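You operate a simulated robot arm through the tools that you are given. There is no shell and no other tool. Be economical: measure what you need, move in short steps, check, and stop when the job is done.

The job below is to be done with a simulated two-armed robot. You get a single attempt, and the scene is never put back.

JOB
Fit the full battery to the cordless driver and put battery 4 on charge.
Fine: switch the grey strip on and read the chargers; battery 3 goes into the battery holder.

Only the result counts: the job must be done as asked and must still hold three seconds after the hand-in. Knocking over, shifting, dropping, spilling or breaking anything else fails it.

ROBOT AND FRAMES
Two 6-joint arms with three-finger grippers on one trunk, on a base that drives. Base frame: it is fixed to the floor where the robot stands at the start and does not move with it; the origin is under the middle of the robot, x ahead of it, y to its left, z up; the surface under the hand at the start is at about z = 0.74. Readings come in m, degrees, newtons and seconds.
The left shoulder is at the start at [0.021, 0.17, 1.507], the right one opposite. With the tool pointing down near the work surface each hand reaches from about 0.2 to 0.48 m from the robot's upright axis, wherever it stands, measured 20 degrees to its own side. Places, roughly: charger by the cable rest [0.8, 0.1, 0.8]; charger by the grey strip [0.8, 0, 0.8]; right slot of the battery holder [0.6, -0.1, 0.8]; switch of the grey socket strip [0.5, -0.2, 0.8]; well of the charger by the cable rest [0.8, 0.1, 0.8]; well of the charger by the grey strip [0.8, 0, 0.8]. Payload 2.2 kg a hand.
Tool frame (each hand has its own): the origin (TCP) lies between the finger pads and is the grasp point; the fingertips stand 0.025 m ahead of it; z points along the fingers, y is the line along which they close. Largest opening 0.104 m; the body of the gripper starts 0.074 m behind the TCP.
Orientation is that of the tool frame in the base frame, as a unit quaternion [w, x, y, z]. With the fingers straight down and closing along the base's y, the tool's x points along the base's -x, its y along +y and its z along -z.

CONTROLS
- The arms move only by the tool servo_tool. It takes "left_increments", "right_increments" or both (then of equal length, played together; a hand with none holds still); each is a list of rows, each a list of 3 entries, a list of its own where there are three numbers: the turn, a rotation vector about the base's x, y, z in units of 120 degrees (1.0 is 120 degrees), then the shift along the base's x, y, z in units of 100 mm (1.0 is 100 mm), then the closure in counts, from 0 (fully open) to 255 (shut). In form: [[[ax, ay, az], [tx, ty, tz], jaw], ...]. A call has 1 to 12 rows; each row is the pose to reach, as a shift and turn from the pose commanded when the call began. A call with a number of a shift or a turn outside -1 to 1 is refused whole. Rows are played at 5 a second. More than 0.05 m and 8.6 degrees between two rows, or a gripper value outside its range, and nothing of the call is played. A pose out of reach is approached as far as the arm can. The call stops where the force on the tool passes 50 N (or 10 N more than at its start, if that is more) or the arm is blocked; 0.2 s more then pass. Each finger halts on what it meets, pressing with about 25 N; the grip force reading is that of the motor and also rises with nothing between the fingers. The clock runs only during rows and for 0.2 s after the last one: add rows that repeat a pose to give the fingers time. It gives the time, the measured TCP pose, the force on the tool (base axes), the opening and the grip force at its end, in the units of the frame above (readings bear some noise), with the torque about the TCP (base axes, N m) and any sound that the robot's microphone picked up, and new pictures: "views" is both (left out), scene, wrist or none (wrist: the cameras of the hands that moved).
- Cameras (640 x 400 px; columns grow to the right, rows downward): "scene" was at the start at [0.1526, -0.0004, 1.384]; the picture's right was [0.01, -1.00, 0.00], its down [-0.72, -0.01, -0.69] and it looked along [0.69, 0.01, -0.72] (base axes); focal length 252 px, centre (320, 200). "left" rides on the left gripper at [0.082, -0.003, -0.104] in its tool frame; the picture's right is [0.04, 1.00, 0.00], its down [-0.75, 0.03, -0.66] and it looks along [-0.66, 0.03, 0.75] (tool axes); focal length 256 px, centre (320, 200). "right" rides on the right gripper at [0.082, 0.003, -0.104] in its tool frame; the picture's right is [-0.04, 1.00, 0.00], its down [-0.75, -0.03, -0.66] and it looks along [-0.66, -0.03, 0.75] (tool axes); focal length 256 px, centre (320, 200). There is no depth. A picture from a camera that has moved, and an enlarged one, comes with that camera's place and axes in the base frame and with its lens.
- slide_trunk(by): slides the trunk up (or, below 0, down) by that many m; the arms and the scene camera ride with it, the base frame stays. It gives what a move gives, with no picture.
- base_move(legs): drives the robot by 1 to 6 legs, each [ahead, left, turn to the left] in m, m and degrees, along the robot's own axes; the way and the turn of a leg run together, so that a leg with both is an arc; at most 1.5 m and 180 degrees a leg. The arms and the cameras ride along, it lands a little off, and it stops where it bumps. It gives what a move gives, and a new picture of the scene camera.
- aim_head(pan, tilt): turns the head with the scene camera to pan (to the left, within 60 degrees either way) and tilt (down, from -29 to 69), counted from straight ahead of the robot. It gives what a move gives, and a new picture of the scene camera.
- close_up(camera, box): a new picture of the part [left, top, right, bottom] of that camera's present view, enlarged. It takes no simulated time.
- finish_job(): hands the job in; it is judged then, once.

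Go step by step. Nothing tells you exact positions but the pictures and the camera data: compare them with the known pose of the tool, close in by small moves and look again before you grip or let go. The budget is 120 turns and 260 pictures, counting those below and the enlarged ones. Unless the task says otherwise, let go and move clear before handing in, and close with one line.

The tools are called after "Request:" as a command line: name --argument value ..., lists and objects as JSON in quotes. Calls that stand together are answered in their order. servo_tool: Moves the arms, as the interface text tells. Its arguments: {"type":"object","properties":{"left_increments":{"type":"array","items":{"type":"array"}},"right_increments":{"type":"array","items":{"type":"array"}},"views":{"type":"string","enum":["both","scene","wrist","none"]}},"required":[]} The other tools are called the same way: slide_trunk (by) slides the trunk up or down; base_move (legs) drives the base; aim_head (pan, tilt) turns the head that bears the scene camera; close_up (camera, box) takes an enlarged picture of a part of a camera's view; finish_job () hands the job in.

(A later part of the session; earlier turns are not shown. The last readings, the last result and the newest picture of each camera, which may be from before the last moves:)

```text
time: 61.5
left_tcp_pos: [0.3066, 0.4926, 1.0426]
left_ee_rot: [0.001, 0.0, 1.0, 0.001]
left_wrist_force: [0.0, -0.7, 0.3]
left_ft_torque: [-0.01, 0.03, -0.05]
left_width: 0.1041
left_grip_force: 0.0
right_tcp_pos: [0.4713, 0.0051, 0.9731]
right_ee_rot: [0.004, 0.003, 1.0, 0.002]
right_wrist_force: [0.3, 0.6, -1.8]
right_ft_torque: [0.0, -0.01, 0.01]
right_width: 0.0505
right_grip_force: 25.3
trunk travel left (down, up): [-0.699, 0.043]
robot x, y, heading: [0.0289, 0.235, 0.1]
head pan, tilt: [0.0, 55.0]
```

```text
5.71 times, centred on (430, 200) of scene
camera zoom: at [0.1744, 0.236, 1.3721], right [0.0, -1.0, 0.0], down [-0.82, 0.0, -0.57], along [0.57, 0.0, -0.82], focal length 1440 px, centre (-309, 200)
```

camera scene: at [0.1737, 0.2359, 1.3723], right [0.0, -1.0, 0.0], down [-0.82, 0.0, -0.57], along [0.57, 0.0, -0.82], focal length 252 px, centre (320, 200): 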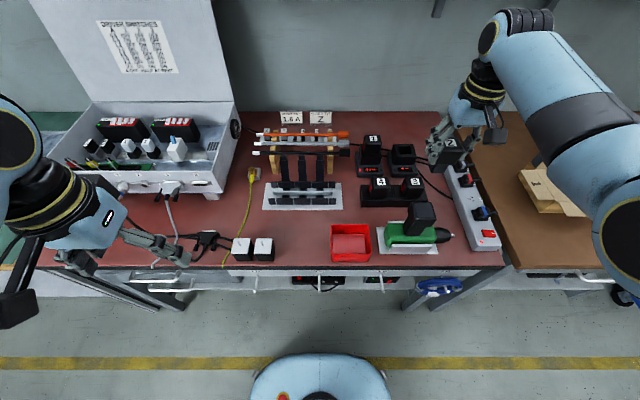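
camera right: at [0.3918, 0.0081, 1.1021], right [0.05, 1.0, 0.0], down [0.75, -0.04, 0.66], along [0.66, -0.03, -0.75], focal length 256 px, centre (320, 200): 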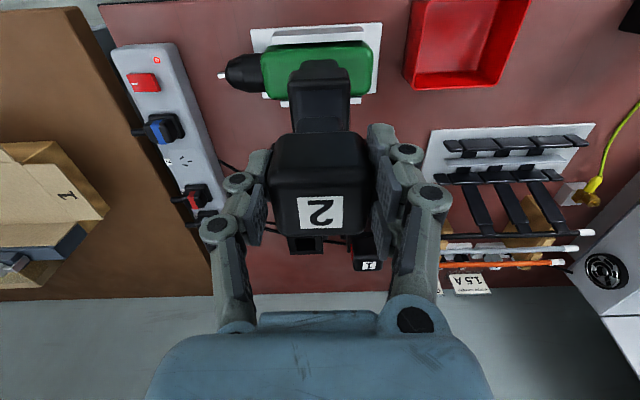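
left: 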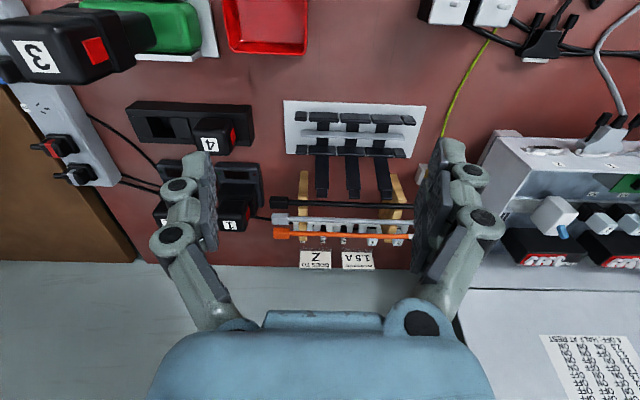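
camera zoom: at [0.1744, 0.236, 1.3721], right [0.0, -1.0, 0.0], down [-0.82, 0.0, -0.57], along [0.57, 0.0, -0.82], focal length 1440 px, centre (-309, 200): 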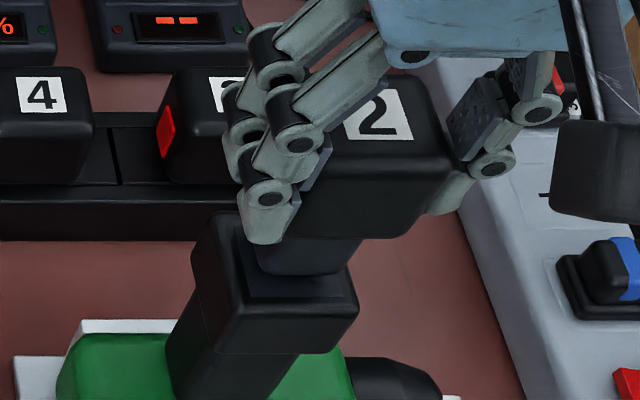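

No slip this time. I shift −4.5 mm in x and lower gently.

Request:
servo_tool --right_increments '[[[0, 0, 0], [-0.045, 0, 0], 255], [[0, 0, 0], [-0.045, 0, -0.04], 255], [[0, 0, 0], [-0.045, 0, -0.07], 255], [[0, 0, 0], [-0.045, 0, -0.1], 255]]' --views "none"

Request:
close_up --camera "right" --box '[240, 50, 400, 250]'

Request:
close_up --camera "scene" --box '[400, 165, 460, 235]'

```text
time: 62.5
left_tcp_pos: [0.3067, 0.4925, 1.0441]
left_ee_rot: [0.001, 0.0, 1.0, 0.0]
left_wrist_force: [-0.4, -0.4, 0.5]
left_ft_torque: [-0.01, 0.01, 0.01]
left_width: 0.104
left_grip_force: 0.0
right_tcp_pos: [0.468, 0.0044, 0.9664]
right_ee_rot: [0.006, 0.004, 1.0, 0.002]
right_wrist_force: [-0.1, -1.9, 17.6]
right_ft_torque: [-0.03, 0.24, -0.04]
right_width: 0.0509
right_grip_force: 25.6
trunk travel left (down, up): [-0.699, 0.043]
robot x, y, heading: [0.0292, 0.2385, -0.2]
head pan, tilt: [0.0, 55.0]
```

```text
2.00 times, centred on (320, 150) of right
camera zoom: at [0.385, 0.008, 1.0689], right [0.05, 1.0, 0.0], down [0.75, -0.04, 0.67], along [0.67, -0.03, -0.75], focal length 512 px, centre (320, 300)
```

zoom: 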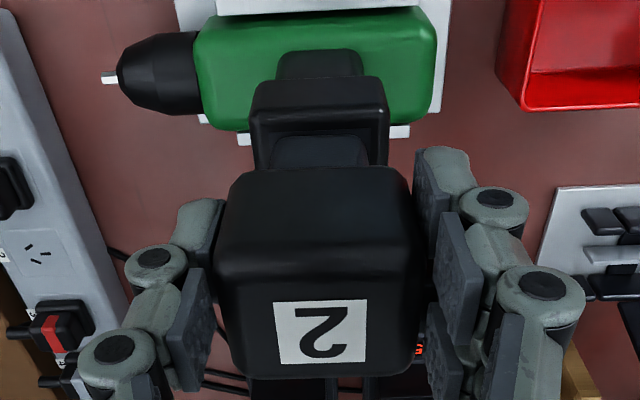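

```text
5.71 times, centred on (430, 200) of scene
camera zoom: at [0.1734, 0.2363, 1.3725], right [0.0, -1.0, 0.0], down [-0.82, 0.0, -0.57], along [0.57, 0.0, -0.82], focal length 1440 px, centre (-309, 200)
```

zoom: 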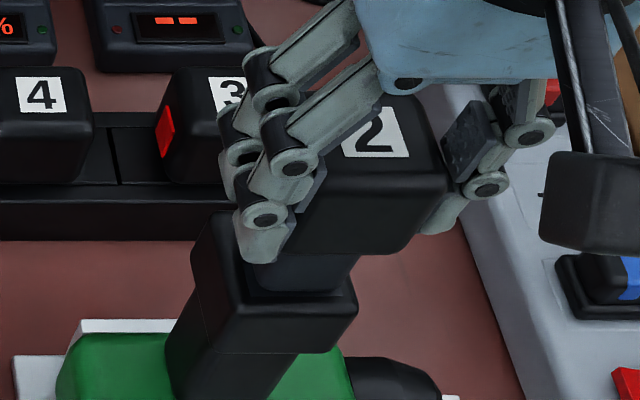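

The torque sign flipped, so the contact is now on the front rim; the correct x is in between. I lift, shift +2.2 mm, and lower.

Request:
servo_tool --right_increments '[[[0, 0, 0], [0, 0, 0.05], 255], [[0, 0, 0], [0.022, 0, 0.05], 255], [[0, 0, 0], [0.022, 0, 0.0], 255], [[0, 0, 0], [0.022, 0, -0.04], 255], [[0, 0, 0], [0.022, 0, -0.08], 255]]' --views "none"

Request:
close_up --camera "right" --box '[240, 50, 400, 250]'

```text
time: 63.7
left_tcp_pos: [0.3075, 0.492, 1.0435]
left_ee_rot: [0.001, 0.0, 1.0, 0.0]
left_wrist_force: [-0.2, -0.2, -0.3]
left_ft_torque: [0.04, 0.04, 0.03]
left_width: 0.1038
left_grip_force: 0.1
right_tcp_pos: [0.4703, 0.0045, 0.9556]
right_ee_rot: [0.004, 0.004, 1.0, 0.001]
right_wrist_force: [-0.5, -0.5, -1.8]
right_ft_torque: [-0.03, 0.01, 0.01]
right_width: 0.0508
right_grip_force: 24.1
trunk travel left (down, up): [-0.699, 0.043]
robot x, y, heading: [0.0267, 0.2359, -0.1]
head pan, tilt: [0.0, 55.0]
```

```text
2.00 times, centred on (320, 150) of right
camera zoom: at [0.3872, 0.0082, 1.0594], right [0.05, 1.0, 0.0], down [0.75, -0.04, 0.66], along [0.66, -0.03, -0.75], focal length 512 px, centre (320, 300)
```

zoom: 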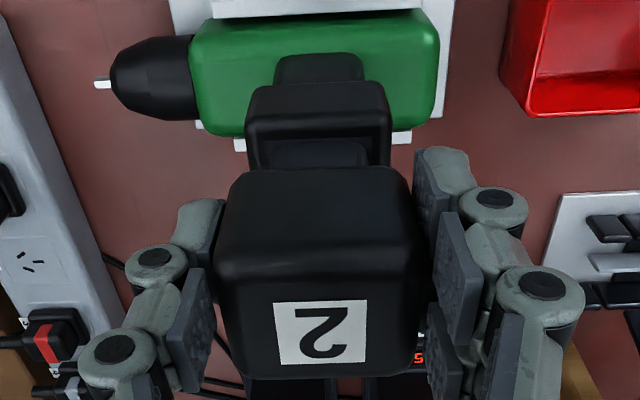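

It went in freely (z 0.9556, no contact force). I continue down toward the seat at about 0.93.

Request:
servo_tool --right_increments '[[[0, 0, 0], [0, 0, -0.06], 255], [[0, 0, 0], [0, 0, -0.12], 255], [[0, 0, 0], [0, 0, -0.17], 255], [[0, 0, 0], [0, 0, -0.21], 255], [[0, 0, 0], [0, 0, -0.25], 255], [[0, 0, 0], [0, 0, -0.28], 255], [[0, 0, 0], [0, 0, -0.31], 255]]' --views "none"

Request:
close_up --camera "scene" --box '[400, 165, 460, 235]'

```text
time: 65.3
left_tcp_pos: [0.3072, 0.493, 1.0429]
left_ee_rot: [0.0, -0.001, 1.0, 0.0]
left_wrist_force: [-0.9, 0.7, 0.5]
left_ft_torque: [0.0, 0.0, 0.01]
left_width: 0.104
left_grip_force: 0.1
right_tcp_pos: [0.47, 0.0042, 0.927]
right_ee_rot: [0.007, 0.004, 1.0, 0.001]
right_wrist_force: [1.2, -1.6, 17.3]
right_ft_torque: [-0.05, 0.06, 0.16]
right_width: 0.0511
right_grip_force: 25.1
trunk travel left (down, up): [-0.699, 0.043]
robot x, y, heading: [0.0295, 0.2342, -0.1]
head pan, tilt: [0.0, 55.0]
```

```text
5.71 times, centred on (430, 200) of scene
camera zoom: at [0.1732, 0.2364, 1.3724], right [0.0, -1.0, 0.0], down [-0.82, 0.0, -0.57], along [0.57, 0.0, -0.82], focal length 1440 px, centre (-309, 200)
```

zoom: 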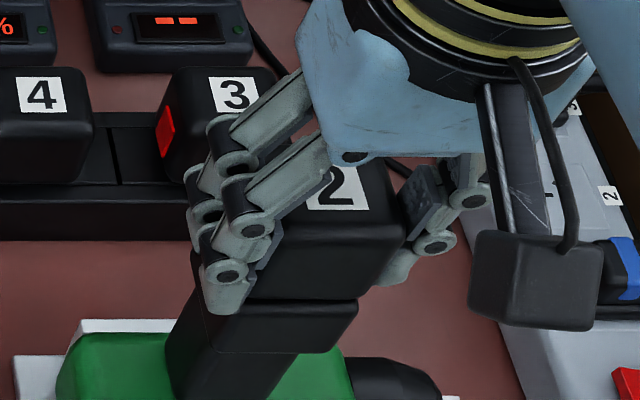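

Body is flush on the driver foot. I open, rise, and then press lightly on top.

Request:
servo_tool --right_increments '[[[0, 0, 0], [0, 0, 0], 100], [[0, 0, 0], [0, 0, 0], 60], [[0, 0, 0], [0, 0, 0], 60], [[0, 0, 0], [0, 0, 0.3], 60], [[0, 0, 0], [0, 0, 0.65], 60], [[0, 0, 0], [0, 0, 0.75], 255], [[0, 0, 0], [0, 0, 0.75], 255], [[0, 0, 0], [0, 0, 0.75], 255]]' --views "wrist"

Request:
close_up --camera "scene" --box '[390, 155, 460, 235]'

```text
time: 67.1
left_tcp_pos: [0.3068, 0.4929, 1.0424]
left_ee_rot: [0.001, 0.001, 1.0, 0.0]
left_wrist_force: [-0.1, 0.6, 0.0]
left_ft_torque: [0.02, 0.02, 0.04]
left_width: 0.1041
left_grip_force: 0.1
right_tcp_pos: [0.4708, 0.0041, 0.9991]
right_ee_rot: [0.005, 0.003, 1.0, 0.002]
right_wrist_force: [0.6, -1.0, -0.6]
right_ft_torque: [0.02, 0.01, 0.03]
right_width: 0.0
right_grip_force: 20.5
trunk travel left (down, up): [-0.699, 0.043]
robot x, y, heading: [0.032, 0.2375, -0.3]
head pan, tilt: [0.0, 55.0]
camera right: at [0.3872, 0.0085, 1.1032], right [0.05, 1.0, 0.0], down [0.75, -0.04, 0.66], along [0.66, -0.03, -0.75], focal length 256 px, centre (320, 200)
```

right: 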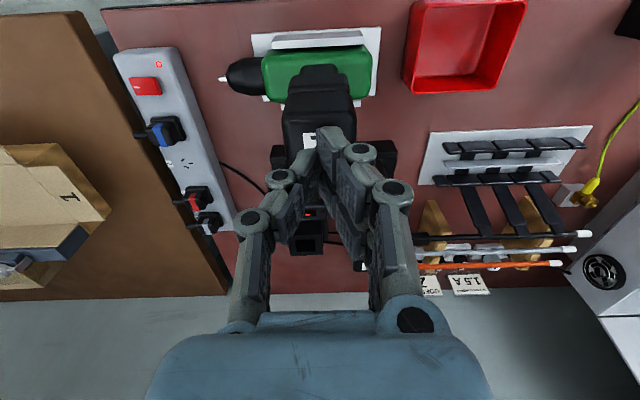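

```text
5.00 times, centred on (425, 195) of scene
camera zoom: at [0.1745, 0.2359, 1.3722], right [0.0, -1.0, 0.0], down [-0.82, 0.0, -0.57], along [0.57, 0.0, -0.82], focal length 1260 px, centre (-205, 225)
```

zoom: 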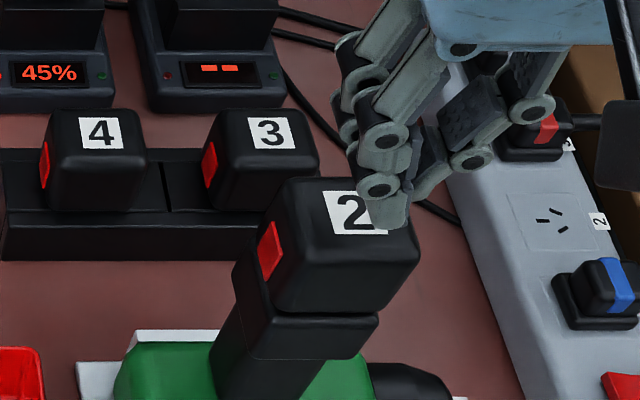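

Request:
servo_tool --right_increments '[[[0, 0, 0], [0.01, 0, -0.2], 255], [[0, 0, 0], [0.01, 0, -0.27], 255], [[0, 0, 0], [0.01, 0, -0.31], 255], [[0, 0, 0], [0.01, 0, -0.34], 255], [[0, 0, 0], [0.01, 0, -0.37], 255], [[0, 0, 0], [0.01, 0, -0.4], 255]]' --views "none"

Request:
servo_tool --right_increments '[[[0, 0, 0], [0, 0, 0.2], 255], [[0, 0, 0], [0.1, -0.1, 0.4], 200], [[0, 0, 0], [0.5, -0.3, 0.45], 100], [[0, 0, 0], [0.9, -0.3, 0.45], 95]]' --views "none"

Request:
close_up --camera "scene" --box '[350, 130, 470, 250]'

```text
time: 68.3
left_tcp_pos: [0.3055, 0.491, 1.0423]
left_ee_rot: [0.001, -0.001, 1.0, 0.0]
left_wrist_force: [0.3, 1.0, -0.5]
left_ft_torque: [0.01, 0.03, -0.01]
left_width: 0.1037
left_grip_force: 0.1
right_tcp_pos: [0.4741, 0.0044, 0.9709]
right_ee_rot: [0.011, 0.004, 1.0, 0.001]
right_wrist_force: [-7.8, 0.4, 34.2]
right_ft_torque: [0.14, 0.69, 0.04]
right_width: 0.0061
right_grip_force: 25.7
trunk travel left (down, up): [-0.699, 0.043]
robot x, y, heading: [0.029, 0.234, -0.3]
head pan, tilt: [0.0, 55.0]
stopped in row 5 (right hand): the force on the tool passed its limit at 54 N (the readings are from after the stop); the commanded pose is now the measured one
```

```text
time: 69.3
left_tcp_pos: [0.3089, 0.4924, 1.0427]
left_ee_rot: [0.0, 0.001, 1.0, 0.001]
left_wrist_force: [0.8, 1.2, -0.3]
left_ft_torque: [-0.02, 0.0, 0.03]
left_width: 0.104
left_grip_force: 0.2
right_tcp_pos: [0.5648, -0.0253, 1.0117]
right_ee_rot: [0.008, 0.005, 1.0, 0.001]
right_wrist_force: [-0.5, 0.4, 0.2]
right_ft_torque: [0.01, 0.0, 0.03]
right_width: 0.0651
right_grip_force: 0.0
trunk travel left (down, up): [-0.699, 0.043]
robot x, y, heading: [0.0322, 0.2363, -0.3]
head pan, tilt: [0.0, 55.0]
```

```text
3.33 times, centred on (410, 190) of scene
camera zoom: at [0.1754, 0.2367, 1.372], right [0.0, -1.0, 0.0], down [-0.82, 0.0, -0.57], along [0.57, 0.0, -0.82], focal length 840 px, centre (20, 233)
```

zoom: 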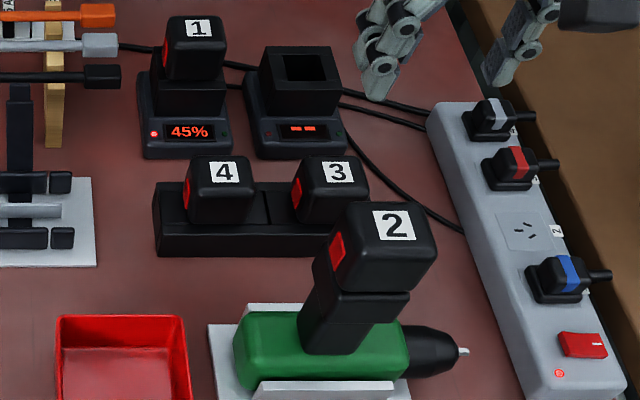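

Battery 2 is fitted. Next battery 4: I drive ahead and slightly left, and lower the trunk.

Request:
base_move --legs '[[0.155, 0.045, 0]]'

Request:
slide_trunk --by -0.07

Request:
servo_tool --right_increments '[[[0, 0, 0], [-0.3, 0.1, 0], 95], [[0, 0, 0], [-0.6, 0.3, 0], 95], [[0, 0, 0], [-0.95, 0.45, -0.1], 95], [[0, 0, 0], [-0.98, 0.48, -0.2], 95], [[0, 0, 0], [-0.98, 0.48, -0.2], 95]]'

Request:
close_up --camera "scene" --box '[370, 140, 490, 260]'

```text
time: 70.7
left_tcp_pos: [0.465, 0.5367, 1.0424]
left_ee_rot: [0.0, 0.001, 1.0, 0.0]
left_wrist_force: [0.5, 0.1, 0.0]
left_ft_torque: [-0.03, 0.04, 0.05]
left_width: 0.1042
left_grip_force: 0.1
right_tcp_pos: [0.7216, 0.0184, 1.0112]
right_ee_rot: [0.009, 0.005, 1.0, 0.002]
right_wrist_force: [0.3, 0.6, -0.3]
right_ft_torque: [-0.04, 0.05, -0.01]
right_width: 0.065
right_grip_force: 0.0
trunk travel left (down, up): [-0.699, 0.043]
robot x, y, heading: [0.1878, 0.2818, 0.2]
head pan, tilt: [0.0, 55.0]
camera scene: at [0.3316, 0.2813, 1.372], right [0.0, -1.0, 0.0], down [-0.82, 0.0, -0.57], along [0.57, 0.0, -0.82], focal length 252 px, centre (320, 200)
```

scene: 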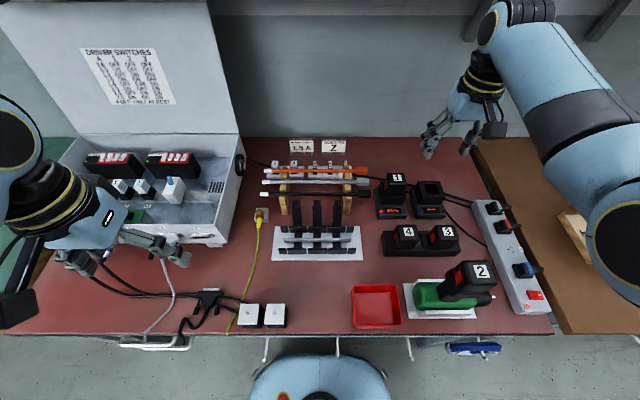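

```text
time: 71.8
left_tcp_pos: [0.4651, 0.5368, 0.9725]
left_ee_rot: [0.001, 0.001, 1.0, 0.0]
left_wrist_force: [-0.4, 0.0, 0.2]
left_ft_torque: [-0.03, -0.03, -0.04]
left_width: 0.1038
left_grip_force: 0.0
right_tcp_pos: [0.7211, 0.0184, 0.9421]
right_ee_rot: [0.009, 0.004, 1.0, 0.001]
right_wrist_force: [0.2, 0.0, -0.7]
right_ft_torque: [0.0, 0.02, 0.0]
right_width: 0.0654
right_grip_force: 0.1
trunk travel left (down, up): [-0.629, 0.113]
robot x, y, heading: [0.187, 0.282, 0.1]
head pan, tilt: [0.0, 55.0]
```

```text
time: 73.0
left_tcp_pos: [0.4637, 0.5375, 0.9721]
left_ee_rot: [0.0, 0.001, 1.0, 0.0]
left_wrist_force: [0.3, 0.2, -0.1]
left_ft_torque: [-0.02, 0.01, 0.01]
left_width: 0.1039
left_grip_force: 0.0
right_tcp_pos: [0.6214, 0.0676, 0.9218]
right_ee_rot: [0.009, 0.005, 1.0, 0.0]
right_wrist_force: [0.1, -1.0, -0.3]
right_ft_torque: [-0.01, 0.01, 0.03]
right_width: 0.065
right_grip_force: 0.1
trunk travel left (down, up): [-0.629, 0.113]
robot x, y, heading: [0.1884, 0.2872, -0.1]
head pan, tilt: [0.0, 55.0]
camera scene: at [0.3302, 0.281, 1.3021], right [0.0, -1.0, 0.0], down [-0.82, 0.0, -0.57], along [0.57, 0.0, -0.82], focal length 252 px, centre (320, 200)
camera right: at [0.5375, 0.0712, 1.0245], right [0.05, 1.0, 0.0], down [0.74, -0.04, 0.67], along [0.67, -0.03, -0.74], focal length 256 px, centre (320, 200)
```

scene: 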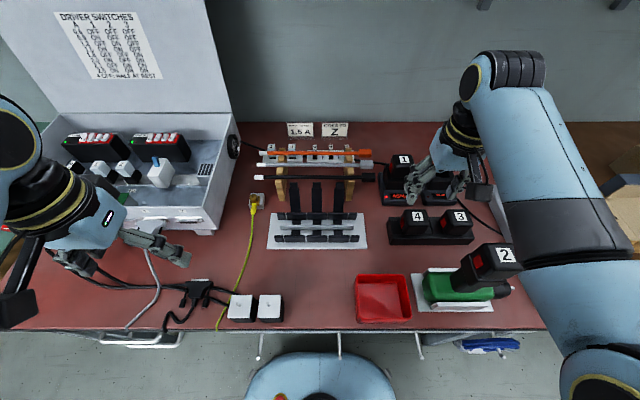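
right: 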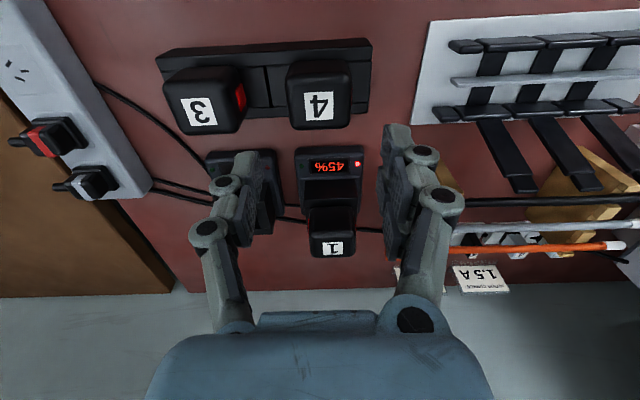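

```text
3.33 times, centred on (430, 200) of scene
camera zoom: at [0.3302, 0.281, 1.3021], right [0.0, -1.0, 0.0], down [-0.82, 0.0, -0.57], along [0.57, 0.0, -0.82], focal length 840 px, centre (-47, 200)
```

zoom: 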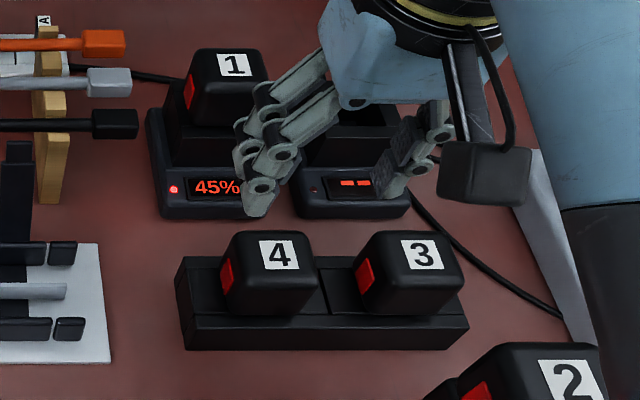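

Battery 4: label ≈[0.6185, 0.0665], top 0.8235. I align and lower.

Request:
servo_tool --right_increments '[[[0, 0.0086, 0], [-0.07, -0.01, -0.3], 95], [[0, 0.0086, 0], [-0.07, -0.01, -0.6], 95], [[0, 0.0086, 0], [-0.07, -0.01, -0.85], 95], [[0, 0.0086, 0], [-0.07, -0.01, -1.0], 95], [[0, 0.0086, 0], [-0.07, -0.01, -1.0], 95]]' --views "wrist"

Request:
close_up --camera "scene" --box '[370, 140, 490, 260]'

```text
time: 74.2
left_tcp_pos: [0.4648, 0.5368, 0.9725]
left_ee_rot: [0.001, 0.001, 1.0, 0.0]
left_wrist_force: [-0.2, 0.4, 0.6]
left_ft_torque: [-0.01, -0.01, 0.0]
left_width: 0.1043
left_grip_force: 0.1
right_tcp_pos: [0.6161, 0.0642, 0.8195]
right_ee_rot: [-0.001, 0.004, 1.0, 0.0]
right_wrist_force: [-0.4, -0.3, 0.5]
right_ft_torque: [0.0, 0.01, -0.04]
right_width: 0.0651
right_grip_force: 0.0
trunk travel left (down, up): [-0.629, 0.113]
robot x, y, heading: [0.1866, 0.2825, -0.0]
head pan, tilt: [0.0, 55.0]
camera right: at [0.5333, 0.0693, 0.9253], right [0.05, 1.0, 0.0], down [0.75, -0.04, 0.66], along [0.65, -0.03, -0.76], focal length 256 px, centre (320, 200)
```

right: 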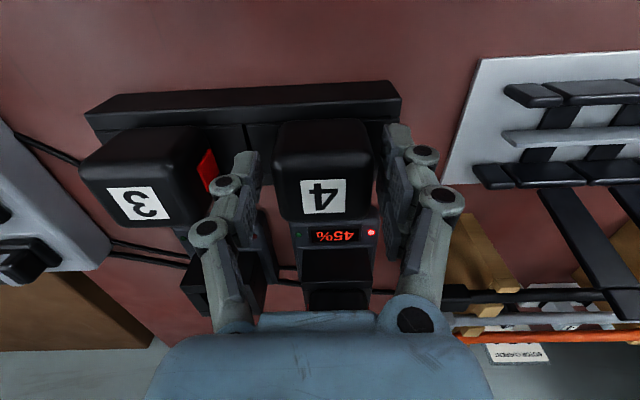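

```text
3.33 times, centred on (430, 200) of scene
camera zoom: at [0.3306, 0.281, 1.3021], right [0.0, -1.0, 0.0], down [-0.82, 0.0, -0.57], along [0.57, 0.0, -0.82], focal length 840 px, centre (-47, 200)
```

zoom: 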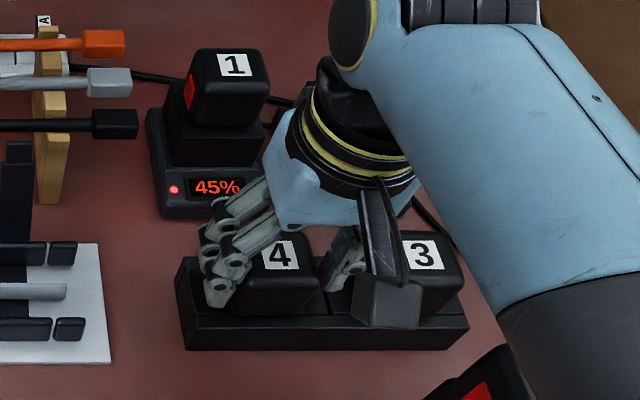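

Request:
servo_tool --right_increments '[[[0, 0, 0], [-0.01, 0.02, -0.06], 95], [[0, 0, 0], [-0.01, 0.02, -0.115], 95], [[0, 0, 0], [-0.01, 0.02, -0.115], 95], [[0, 0, 0], [-0.01, 0.02, -0.115], 160], [[0, 0, 0], [-0.01, 0.02, -0.115], 255], [[0, 0, 0], [-0.01, 0.02, -0.115], 255], [[0, 0, 0], [-0.01, 0.02, -0.115], 255]]' --views "wrist"

```text
time: 75.8
left_tcp_pos: [0.463, 0.5366, 0.9721]
left_ee_rot: [0.001, 0.001, 1.0, 0.0]
left_wrist_force: [-0.3, 0.9, 0.2]
left_ft_torque: [0.01, 0.0, -0.01]
left_width: 0.104
left_grip_force: 0.0
right_tcp_pos: [0.6124, 0.0684, 0.8088]
right_ee_rot: [-0.001, 0.004, 1.0, 0.002]
right_wrist_force: [-0.1, -0.3, -0.9]
right_ft_torque: [-0.03, -0.04, -0.02]
right_width: 0.0508
right_grip_force: 24.7
trunk travel left (down, up): [-0.629, 0.113]
robot x, y, heading: [0.1833, 0.282, -0.2]
head pan, tilt: [0.0, 55.0]
camera right: at [0.5323, 0.072, 0.9141], right [0.05, 1.0, 0.0], down [0.76, -0.04, 0.65], along [0.65, -0.03, -0.76], focal length 256 px, centre (320, 200)
```

right: 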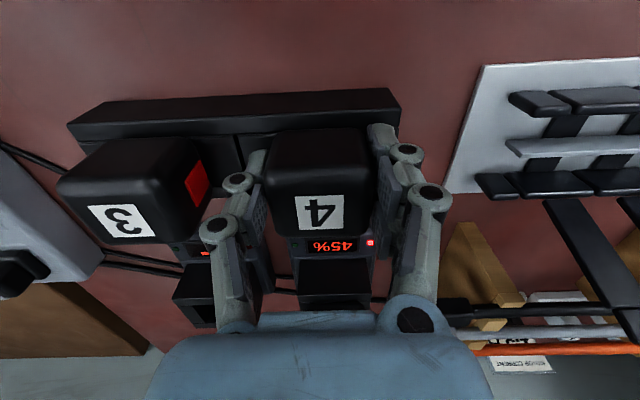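

Gripped with the same geometry. Pull up.

Request:
servo_tool --right_increments '[[[0, 0, 0], [0, 0, 0.05], 255], [[0, 0, 0], [0, 0, 0.12], 255], [[0, 0, 0], [0, 0, 0.25], 255], [[0, 0, 0], [0, 0, 0.5], 255], [[0, 0, 0], [0, 0, 0.8], 255], [[0, 0, 0], [0, 0, 1.0], 255], [[0, 0, 0], [0, 0, 1.0], 255]]'

Request:
close_up --camera "scene" --box '[370, 140, 490, 260]'

```text
time: 77.4
left_tcp_pos: [0.4645, 0.5363, 0.9729]
left_ee_rot: [0.0, 0.001, 1.0, 0.0]
left_wrist_force: [0.7, 0.4, 0.0]
left_ft_torque: [0.02, 0.01, 0.02]
left_width: 0.1038
left_grip_force: 0.0
right_tcp_pos: [0.6129, 0.0664, 0.9104]
right_ee_rot: [-0.001, 0.004, 1.0, 0.0]
right_wrist_force: [0.1, -0.1, -1.6]
right_ft_torque: [0.0, 0.04, -0.01]
right_width: 0.0507
right_grip_force: 25.1
trunk travel left (down, up): [-0.629, 0.113]
robot x, y, heading: [0.1856, 0.2828, -0.0]
head pan, tilt: [0.0, 55.0]
camera scene: at [0.3307, 0.2809, 1.302], right [0.0, -1.0, 0.0], down [-0.82, 0.0, -0.57], along [0.57, 0.0, -0.82], focal length 252 px, centre (320, 200)
camera right: at [0.5325, 0.0712, 1.0148], right [0.05, 1.0, 0.0], down [0.76, -0.04, 0.65], along [0.65, -0.03, -0.76], focal length 256 px, centre (320, 200)
```

scene: 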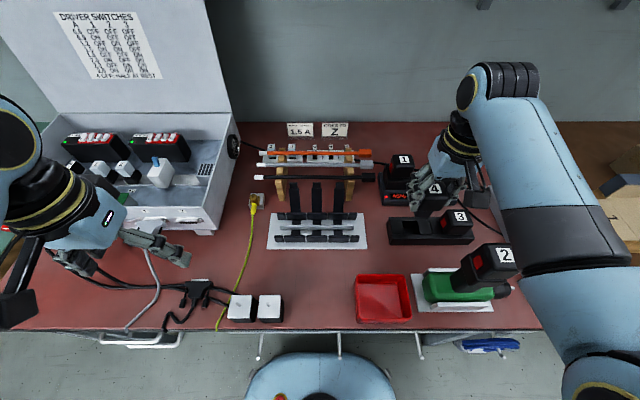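
right: 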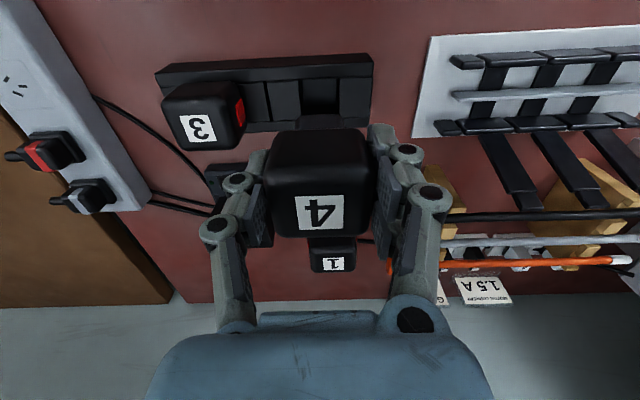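

```text
3.33 times, centred on (430, 200) of scene
camera zoom: at [0.3307, 0.2809, 1.302], right [0.0, -1.0, 0.0], down [-0.82, 0.0, -0.57], along [0.57, 0.0, -0.82], focal length 840 px, centre (-47, 200)
```

zoom: 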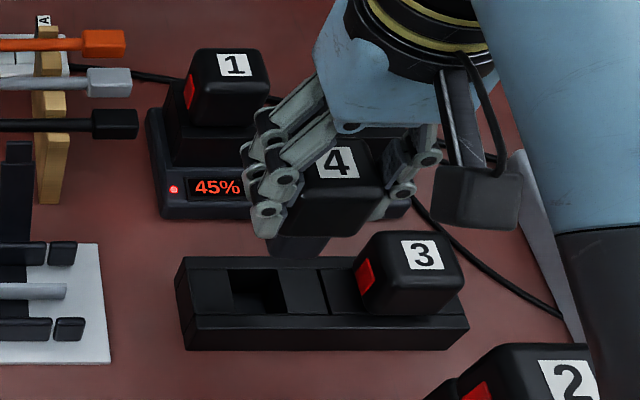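

Battery 4 is free. I move it right over the holder, then drive ahead/right so the charger is in reach.

Request:
servo_tool --right_increments '[[[0, 0, 0], [0, 0, 0.2], 255], [[0, 0, 0], [0, -0.3, 0.25], 255], [[0, 0, 0], [0, -0.6, 0.25], 255], [[0, 0, 0], [0, -0.6, 0.25], 255]]' --views "none"

Request:
base_move --legs '[[0, -0.045, 0], [0.035, 0, 0]]'

Request:
servo_tool --right_increments '[[[0, 0, 0], [0.25, 0, 0], 255], [[0, 0, 0], [0.55, 0, 0], 255], [[0, 0, 0], [0.9, 0, 0], 255], [[0, 0, 0], [1.0, 0, 0], 255], [[0, 0, 0], [1.0, 0, 0], 255]]'

Request:
close_up --camera "scene" --box '[370, 120, 490, 240]'

Request:
close_up --camera "right" --box '[240, 50, 400, 250]'

```text
time: 78.4
left_tcp_pos: [0.4635, 0.5371, 0.9723]
left_ee_rot: [0.001, 0.001, 1.0, 0.0]
left_wrist_force: [-0.5, 0.6, -0.4]
left_ft_torque: [-0.02, 0.0, -0.03]
left_width: 0.1039
left_grip_force: 0.2
right_tcp_pos: [0.6137, 0.007, 0.9345]
right_ee_rot: [0.0, 0.004, 1.0, 0.002]
right_wrist_force: [-0.7, -0.4, -2.5]
right_ft_torque: [-0.05, 0.0, -0.02]
right_width: 0.0507
right_grip_force: 25.2
trunk travel left (down, up): [-0.629, 0.113]
robot x, y, heading: [0.1858, 0.282, 0.0]
head pan, tilt: [0.0, 55.0]
```

```text
time: 79.8
left_tcp_pos: [0.5006, 0.4911, 0.9721]
left_ee_rot: [-0.001, 0.001, 1.0, 0.001]
left_wrist_force: [0.3, 0.3, 0.4]
left_ft_torque: [-0.03, 0.05, -0.02]
left_width: 0.1039
left_grip_force: 0.0
right_tcp_pos: [0.65, -0.0379, 0.9336]
right_ee_rot: [-0.001, 0.004, 1.0, 0.001]
right_wrist_force: [0.7, 0.9, -1.9]
right_ft_torque: [0.03, 0.06, 0.0]
right_width: 0.0506
right_grip_force: 24.6
trunk travel left (down, up): [-0.629, 0.113]
robot x, y, heading: [0.221, 0.2393, -0.2]
head pan, tilt: [0.0, 55.0]
camera scene: at [0.3673, 0.2356, 1.3018], right [0.0, -1.0, 0.0], down [-0.82, 0.0, -0.57], along [0.57, 0.0, -0.82], focal length 252 px, centre (320, 200)
```

scene: 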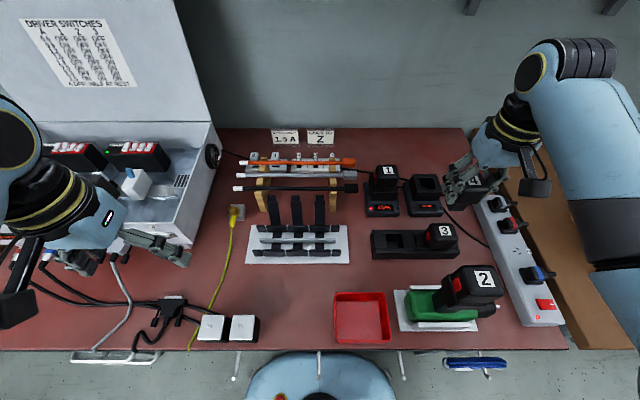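

```text
time: 81.0
left_tcp_pos: [0.4988, 0.4921, 0.9731]
left_ee_rot: [0.001, 0.001, 1.0, 0.0]
left_wrist_force: [0.5, 0.0, -0.5]
left_ft_torque: [-0.02, -0.01, 0.02]
left_width: 0.1041
left_grip_force: 0.1
right_tcp_pos: [0.7485, -0.0375, 0.9348]
right_ee_rot: [-0.001, 0.004, 1.0, 0.001]
right_wrist_force: [-0.6, 0.1, -2.4]
right_ft_torque: [-0.02, 0.0, 0.0]
right_width: 0.0508
right_grip_force: 24.6
trunk travel left (down, up): [-0.629, 0.113]
robot x, y, heading: [0.2205, 0.2349, -0.2]
head pan, tilt: [0.0, 55.0]
camera scene: at [0.3657, 0.2359, 1.302], right [0.0, -1.0, 0.0], down [-0.82, 0.0, -0.57], along [0.57, 0.0, -0.82], focal length 252 px, centre (320, 200)
camera right: at [0.6672, -0.0335, 1.0404], right [0.05, 1.0, 0.0], down [0.75, -0.04, 0.65], along [0.65, -0.03, -0.76], focal length 256 px, centre (320, 200)
```

scene: 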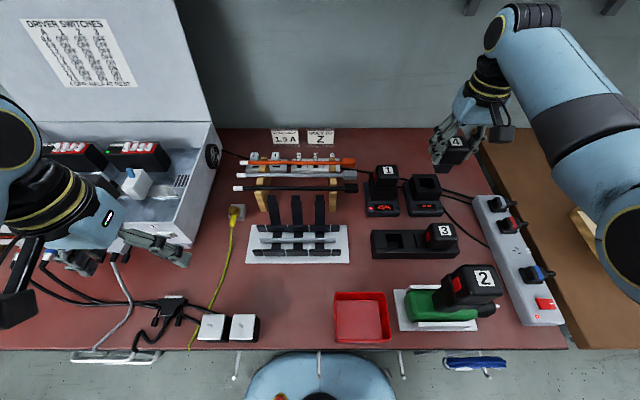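
right: 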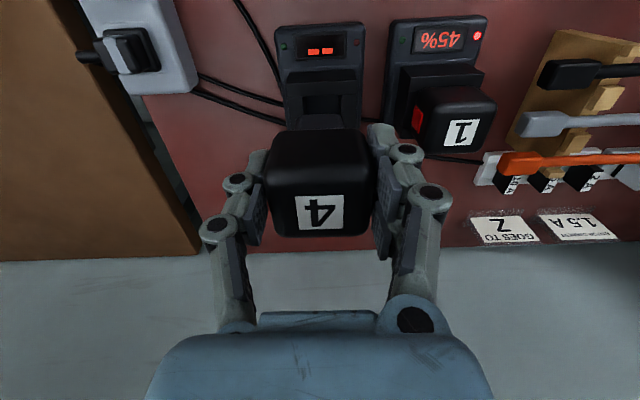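

```text
3.33 times, centred on (430, 180) of scene
camera zoom: at [0.3657, 0.2359, 1.302], right [0.0, -1.0, 0.0], down [-0.82, 0.0, -0.57], along [0.57, 0.0, -0.82], focal length 840 px, centre (-47, 267)
```

zoom: 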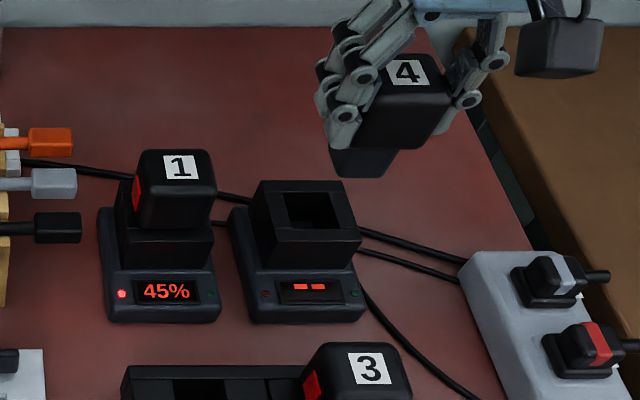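

```text
2.00 times, centred on (320, 150) of right
camera zoom: at [0.6672, -0.0335, 1.0404], right [0.05, 1.0, 0.0], down [0.75, -0.04, 0.65], along [0.65, -0.03, -0.76], focal length 512 px, centre (320, 300)
```

zoom: 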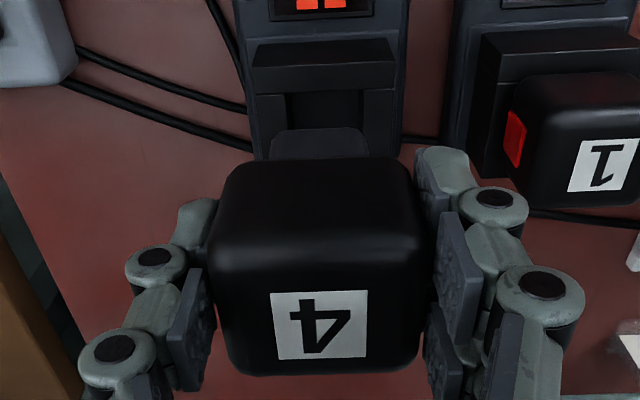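

I align with the seat position of battery 2 (TCP ≈[0.7595, -0.0355]) and come to just above the well.

Request:
servo_tool --right_increments '[[[0, 0, 0], [0.11, 0.02, -0.1], 255], [[0, 0, 0], [0.11, 0.02, -0.35], 255], [[0, 0, 0], [0.11, 0.02, -0.5], 255], [[0, 0, 0], [0.11, 0.02, -0.5], 255]]' --views "none"

Request:
close_up --camera "scene" --box '[395, 145, 455, 205]'

Request:
close_up --camera "right" --box '[260, 60, 380, 180]'

```text
time: 82.0
left_tcp_pos: [0.4997, 0.4912, 0.9716]
left_ee_rot: [0.001, 0.001, 1.0, 0.0]
left_wrist_force: [0.0, 0.2, 0.0]
left_ft_torque: [0.0, -0.01, -0.05]
left_width: 0.1039
left_grip_force: 0.1
right_tcp_pos: [0.7611, -0.0356, 0.8857]
right_ee_rot: [-0.001, 0.004, 1.0, 0.001]
right_wrist_force: [-1.1, 0.9, -1.7]
right_ft_torque: [-0.01, 0.0, 0.04]
right_width: 0.0507
right_grip_force: 25.1
trunk travel left (down, up): [-0.629, 0.113]
robot x, y, heading: [0.2232, 0.2367, 0.0]
head pan, tilt: [0.0, 55.0]
```

```text
6.67 times, centred on (425, 175) of scene
camera zoom: at [0.3656, 0.2359, 1.302], right [0.0, -1.0, 0.0], down [-0.82, 0.0, -0.57], along [0.57, 0.0, -0.82], focal length 1680 px, centre (-380, 367)
```

zoom: 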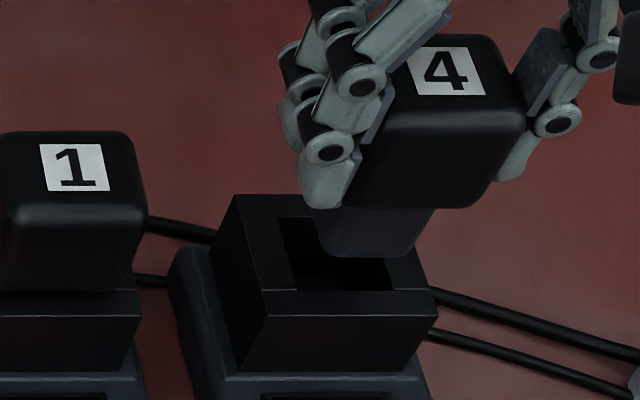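

```text
3.33 times, centred on (320, 120) of right
camera zoom: at [0.678, -0.0317, 0.9904], right [0.05, 1.0, 0.0], down [0.75, -0.04, 0.66], along [0.65, -0.03, -0.76], focal length 853 px, centre (320, 467)
```

zoom: 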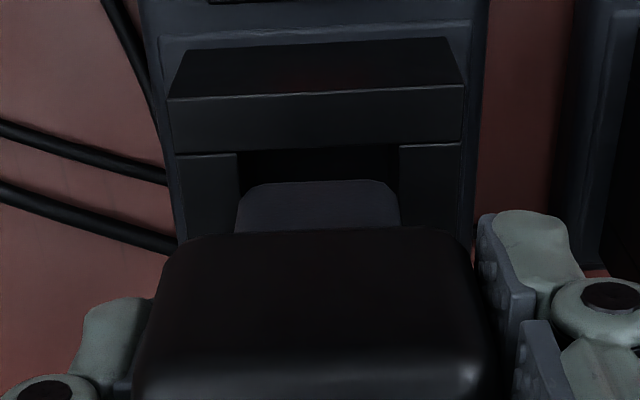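

Stem and well agree within about a millimetre. I lower gently and check the force.

Request:
servo_tool --right_increments '[[[0, 0, 0], [0, 0.005, -0.05], 255], [[0, 0, 0], [0, 0.005, -0.09], 255], [[0, 0, 0], [0, 0.005, -0.12], 255], [[0, 0, 0], [0, 0.005, -0.15], 255], [[0, 0, 0], [0, 0.005, -0.15], 255]]' --views "none"

Request:
close_up --camera "scene" --box '[395, 145, 455, 205]'

```text
time: 83.2
left_tcp_pos: [0.4989, 0.491, 0.9722]
left_ee_rot: [0.0, 0.0, 1.0, 0.0]
left_wrist_force: [0.9, 0.9, -0.3]
left_ft_torque: [-0.02, 0.03, -0.02]
left_width: 0.1038
left_grip_force: 0.0
right_tcp_pos: [0.7598, -0.0351, 0.8706]
right_ee_rot: [-0.001, 0.004, 1.0, 0.001]
right_wrist_force: [-0.5, -0.7, -2.3]
right_ft_torque: [-0.03, 0.03, -0.03]
right_width: 0.051
right_grip_force: 25.3
trunk travel left (down, up): [-0.629, 0.113]
robot x, y, heading: [0.2203, 0.2366, 0.0]
head pan, tilt: [0.0, 55.0]
```

```text
6.67 times, centred on (425, 175) of scene
camera zoom: at [0.3657, 0.2359, 1.302], right [0.0, -1.0, 0.0], down [-0.82, 0.0, -0.57], along [0.57, 0.0, -0.82], focal length 1680 px, centre (-380, 367)
```

zoom: 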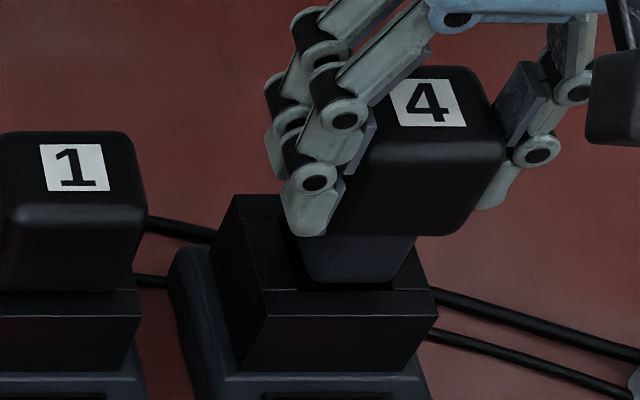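

No contact yet, so the stem is starting in. I continue slowly.

Request:
servo_tool --right_increments '[[[0, 0, 0], [0, 0, -0.04], 255], [[0, 0, 0], [0, 0, -0.08], 255], [[0, 0, 0], [0, 0, -0.1], 255], [[0, 0, 0], [0, 0, -0.1], 255]]' --views "none"

Request:
close_up --camera "scene" --box '[395, 145, 455, 205]'

```text
time: 84.2
left_tcp_pos: [0.4991, 0.4916, 0.973]
left_ee_rot: [0.001, 0.001, 1.0, -0.001]
left_wrist_force: [1.5, 0.4, 0.2]
left_ft_torque: [-0.02, 0.02, 0.02]
left_width: 0.1039
left_grip_force: 0.1
right_tcp_pos: [0.7605, -0.0348, 0.8624]
right_ee_rot: [0.001, 0.005, 1.0, 0.001]
right_wrist_force: [5.8, -2.4, 17.2]
right_ft_torque: [-0.1, -0.1, 0.01]
right_width: 0.0511
right_grip_force: 25.5
trunk travel left (down, up): [-0.629, 0.113]
robot x, y, heading: [0.2191, 0.2374, -0.2]
head pan, tilt: [0.0, 55.0]
```

```text
6.67 times, centred on (425, 175) of scene
camera zoom: at [0.3649, 0.2363, 1.3022], right [0.0, -1.0, 0.0], down [-0.82, 0.0, -0.57], along [0.57, 0.0, -0.82], focal length 1680 px, centre (-380, 367)
```

zoom: 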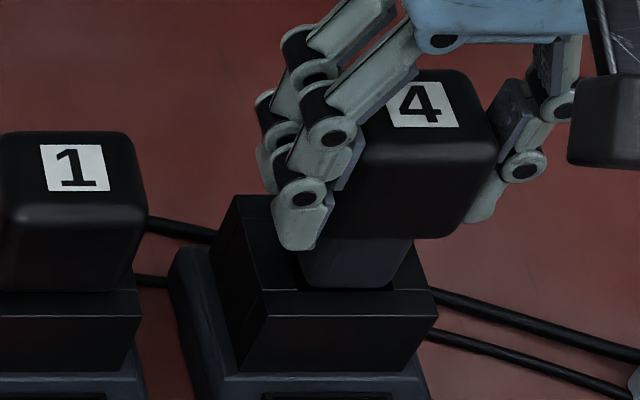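

Front-rim contact (torque says x ≈ −14 mm). I lift slightly, shift +2.5 mm and look.

Request:
servo_tool --right_increments '[[[0, 0, 0], [0, 0, 0.05], 255], [[0, 0, 0], [0.025, 0, 0.05], 255], [[0, 0, 0], [0.025, 0, 0.05], 255]]' --views "none"

Request:
close_up --camera "scene" --box '[395, 145, 455, 205]'

Request:
close_up --camera "right" --box '[240, 50, 400, 250]'

```text
time: 85.0
left_tcp_pos: [0.4981, 0.4924, 0.9718]
left_ee_rot: [0.001, 0.001, 1.0, 0.001]
left_wrist_force: [0.8, 0.3, -0.1]
left_ft_torque: [0.0, 0.0, 0.03]
left_width: 0.1042
left_grip_force: 0.1
right_tcp_pos: [0.7626, -0.0363, 0.8639]
right_ee_rot: [-0.001, 0.005, 1.0, 0.002]
right_wrist_force: [1.5, 0.7, -1.7]
right_ft_torque: [0.02, 0.04, 0.02]
right_width: 0.0509
right_grip_force: 24.9
trunk travel left (down, up): [-0.629, 0.113]
robot x, y, heading: [0.2221, 0.2374, -0.1]
head pan, tilt: [0.0, 55.0]
```

```text
6.67 times, centred on (425, 175) of scene
camera zoom: at [0.3656, 0.2359, 1.302], right [0.0, -1.0, 0.0], down [-0.82, 0.0, -0.57], along [0.57, 0.0, -0.82], focal length 1680 px, centre (-380, 367)
```

zoom: 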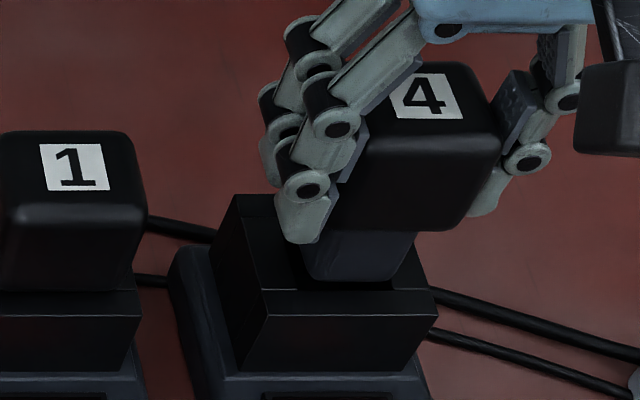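

```text
2.00 times, centred on (320, 150) of right
camera zoom: at [0.6797, -0.0315, 0.9697], right [0.05, 1.0, 0.0], down [0.76, -0.04, 0.65], along [0.65, -0.03, -0.76], focal length 512 px, centre (320, 300)
```

zoom: 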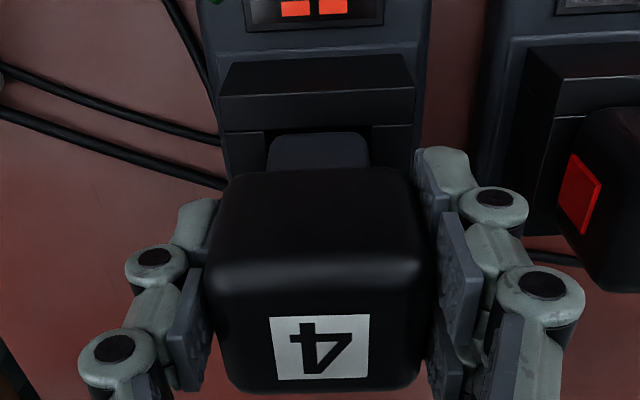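

Request:
servo_tool --right_increments '[[[0, -0.013, 0], [0, 0.005, 0.01], 255], [[0, -0.013, 0], [0, 0.005, -0.03], 255], [[0, -0.013, 0], [0, 0.005, -0.06], 255], [[0, -0.013, 0], [0, 0.005, -0.09], 255]]' --views "none"

Request:
close_up --camera "scene" --box '[395, 145, 455, 205]'

Request:
close_up --camera "right" --box '[240, 50, 400, 250]'

```text
time: 86.0
left_tcp_pos: [0.4978, 0.4924, 0.9724]
left_ee_rot: [0.001, 0.001, 1.0, 0.0]
left_wrist_force: [0.0, 0.8, 0.3]
left_ft_torque: [0.0, 0.01, -0.01]
left_width: 0.1042
left_grip_force: 0.1
right_tcp_pos: [0.7616, -0.0353, 0.8566]
right_ee_rot: [0.012, 0.004, 1.0, 0.001]
right_wrist_force: [0.1, 0.2, -2.0]
right_ft_torque: [0.0, 0.0, -0.02]
right_width: 0.0508
right_grip_force: 25.0
trunk travel left (down, up): [-0.629, 0.113]
robot x, y, heading: [0.2178, 0.2329, 0.1]
head pan, tilt: [0.0, 55.0]
```

```text
6.67 times, centred on (425, 175) of scene
camera zoom: at [0.3658, 0.2359, 1.302], right [0.0, -1.0, 0.0], down [-0.82, 0.0, -0.57], along [0.57, 0.0, -0.82], focal length 1680 px, centre (-380, 367)
```

zoom: 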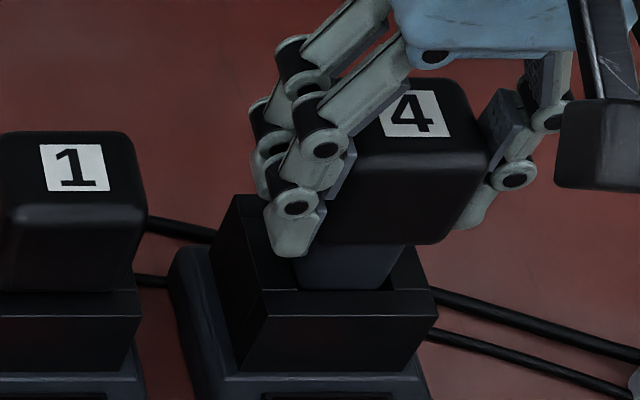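

```text
2.00 times, centred on (320, 150) of right
camera zoom: at [0.6776, -0.0309, 0.9585], right [0.05, 1.0, 0.0], down [0.74, -0.04, 0.68], along [0.67, -0.03, -0.74], focal length 512 px, centre (320, 300)
```

zoom: 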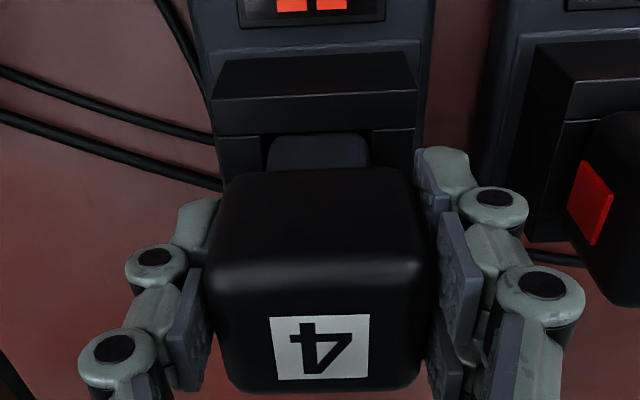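

It is entering with no force. I go down to about 0.836 (fingertips just above the block).

Request:
servo_tool --right_increments '[[[0, 0, 0], [0, 0, -0.05], 255], [[0, 0, 0], [0, 0, -0.1], 255], [[0, 0, 0], [0, 0, -0.15], 255], [[0, 0, 0], [0, 0, -0.19], 255], [[0, 0, 0], [0, 0, -0.19], 255]]' --views "none"

Request:
close_up --camera "scene" --box '[395, 145, 455, 205]'

```text
time: 87.2
left_tcp_pos: [0.4991, 0.4912, 0.9724]
left_ee_rot: [0.001, 0.001, 1.0, 0.0]
left_wrist_force: [-0.6, -0.1, 0.7]
left_ft_torque: [-0.03, -0.02, -0.01]
left_width: 0.1042
left_grip_force: 0.1
right_tcp_pos: [0.7629, -0.0354, 0.8381]
right_ee_rot: [0.013, 0.004, 1.0, 0.002]
right_wrist_force: [0.1, 0.1, -1.1]
right_ft_torque: [-0.02, 0.03, 0.01]
right_width: 0.051
right_grip_force: 24.9
trunk travel left (down, up): [-0.629, 0.113]
robot x, y, heading: [0.2215, 0.2353, -0.1]
head pan, tilt: [0.0, 55.0]
```

```text
6.67 times, centred on (425, 175) of scene
camera zoom: at [0.3657, 0.2359, 1.302], right [0.0, -1.0, 0.0], down [-0.82, 0.0, -0.57], along [0.57, 0.0, -0.82], focal length 1680 px, centre (-380, 367)
```

zoom: 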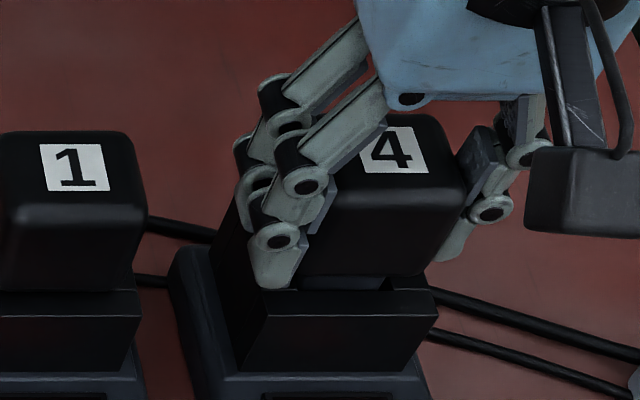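

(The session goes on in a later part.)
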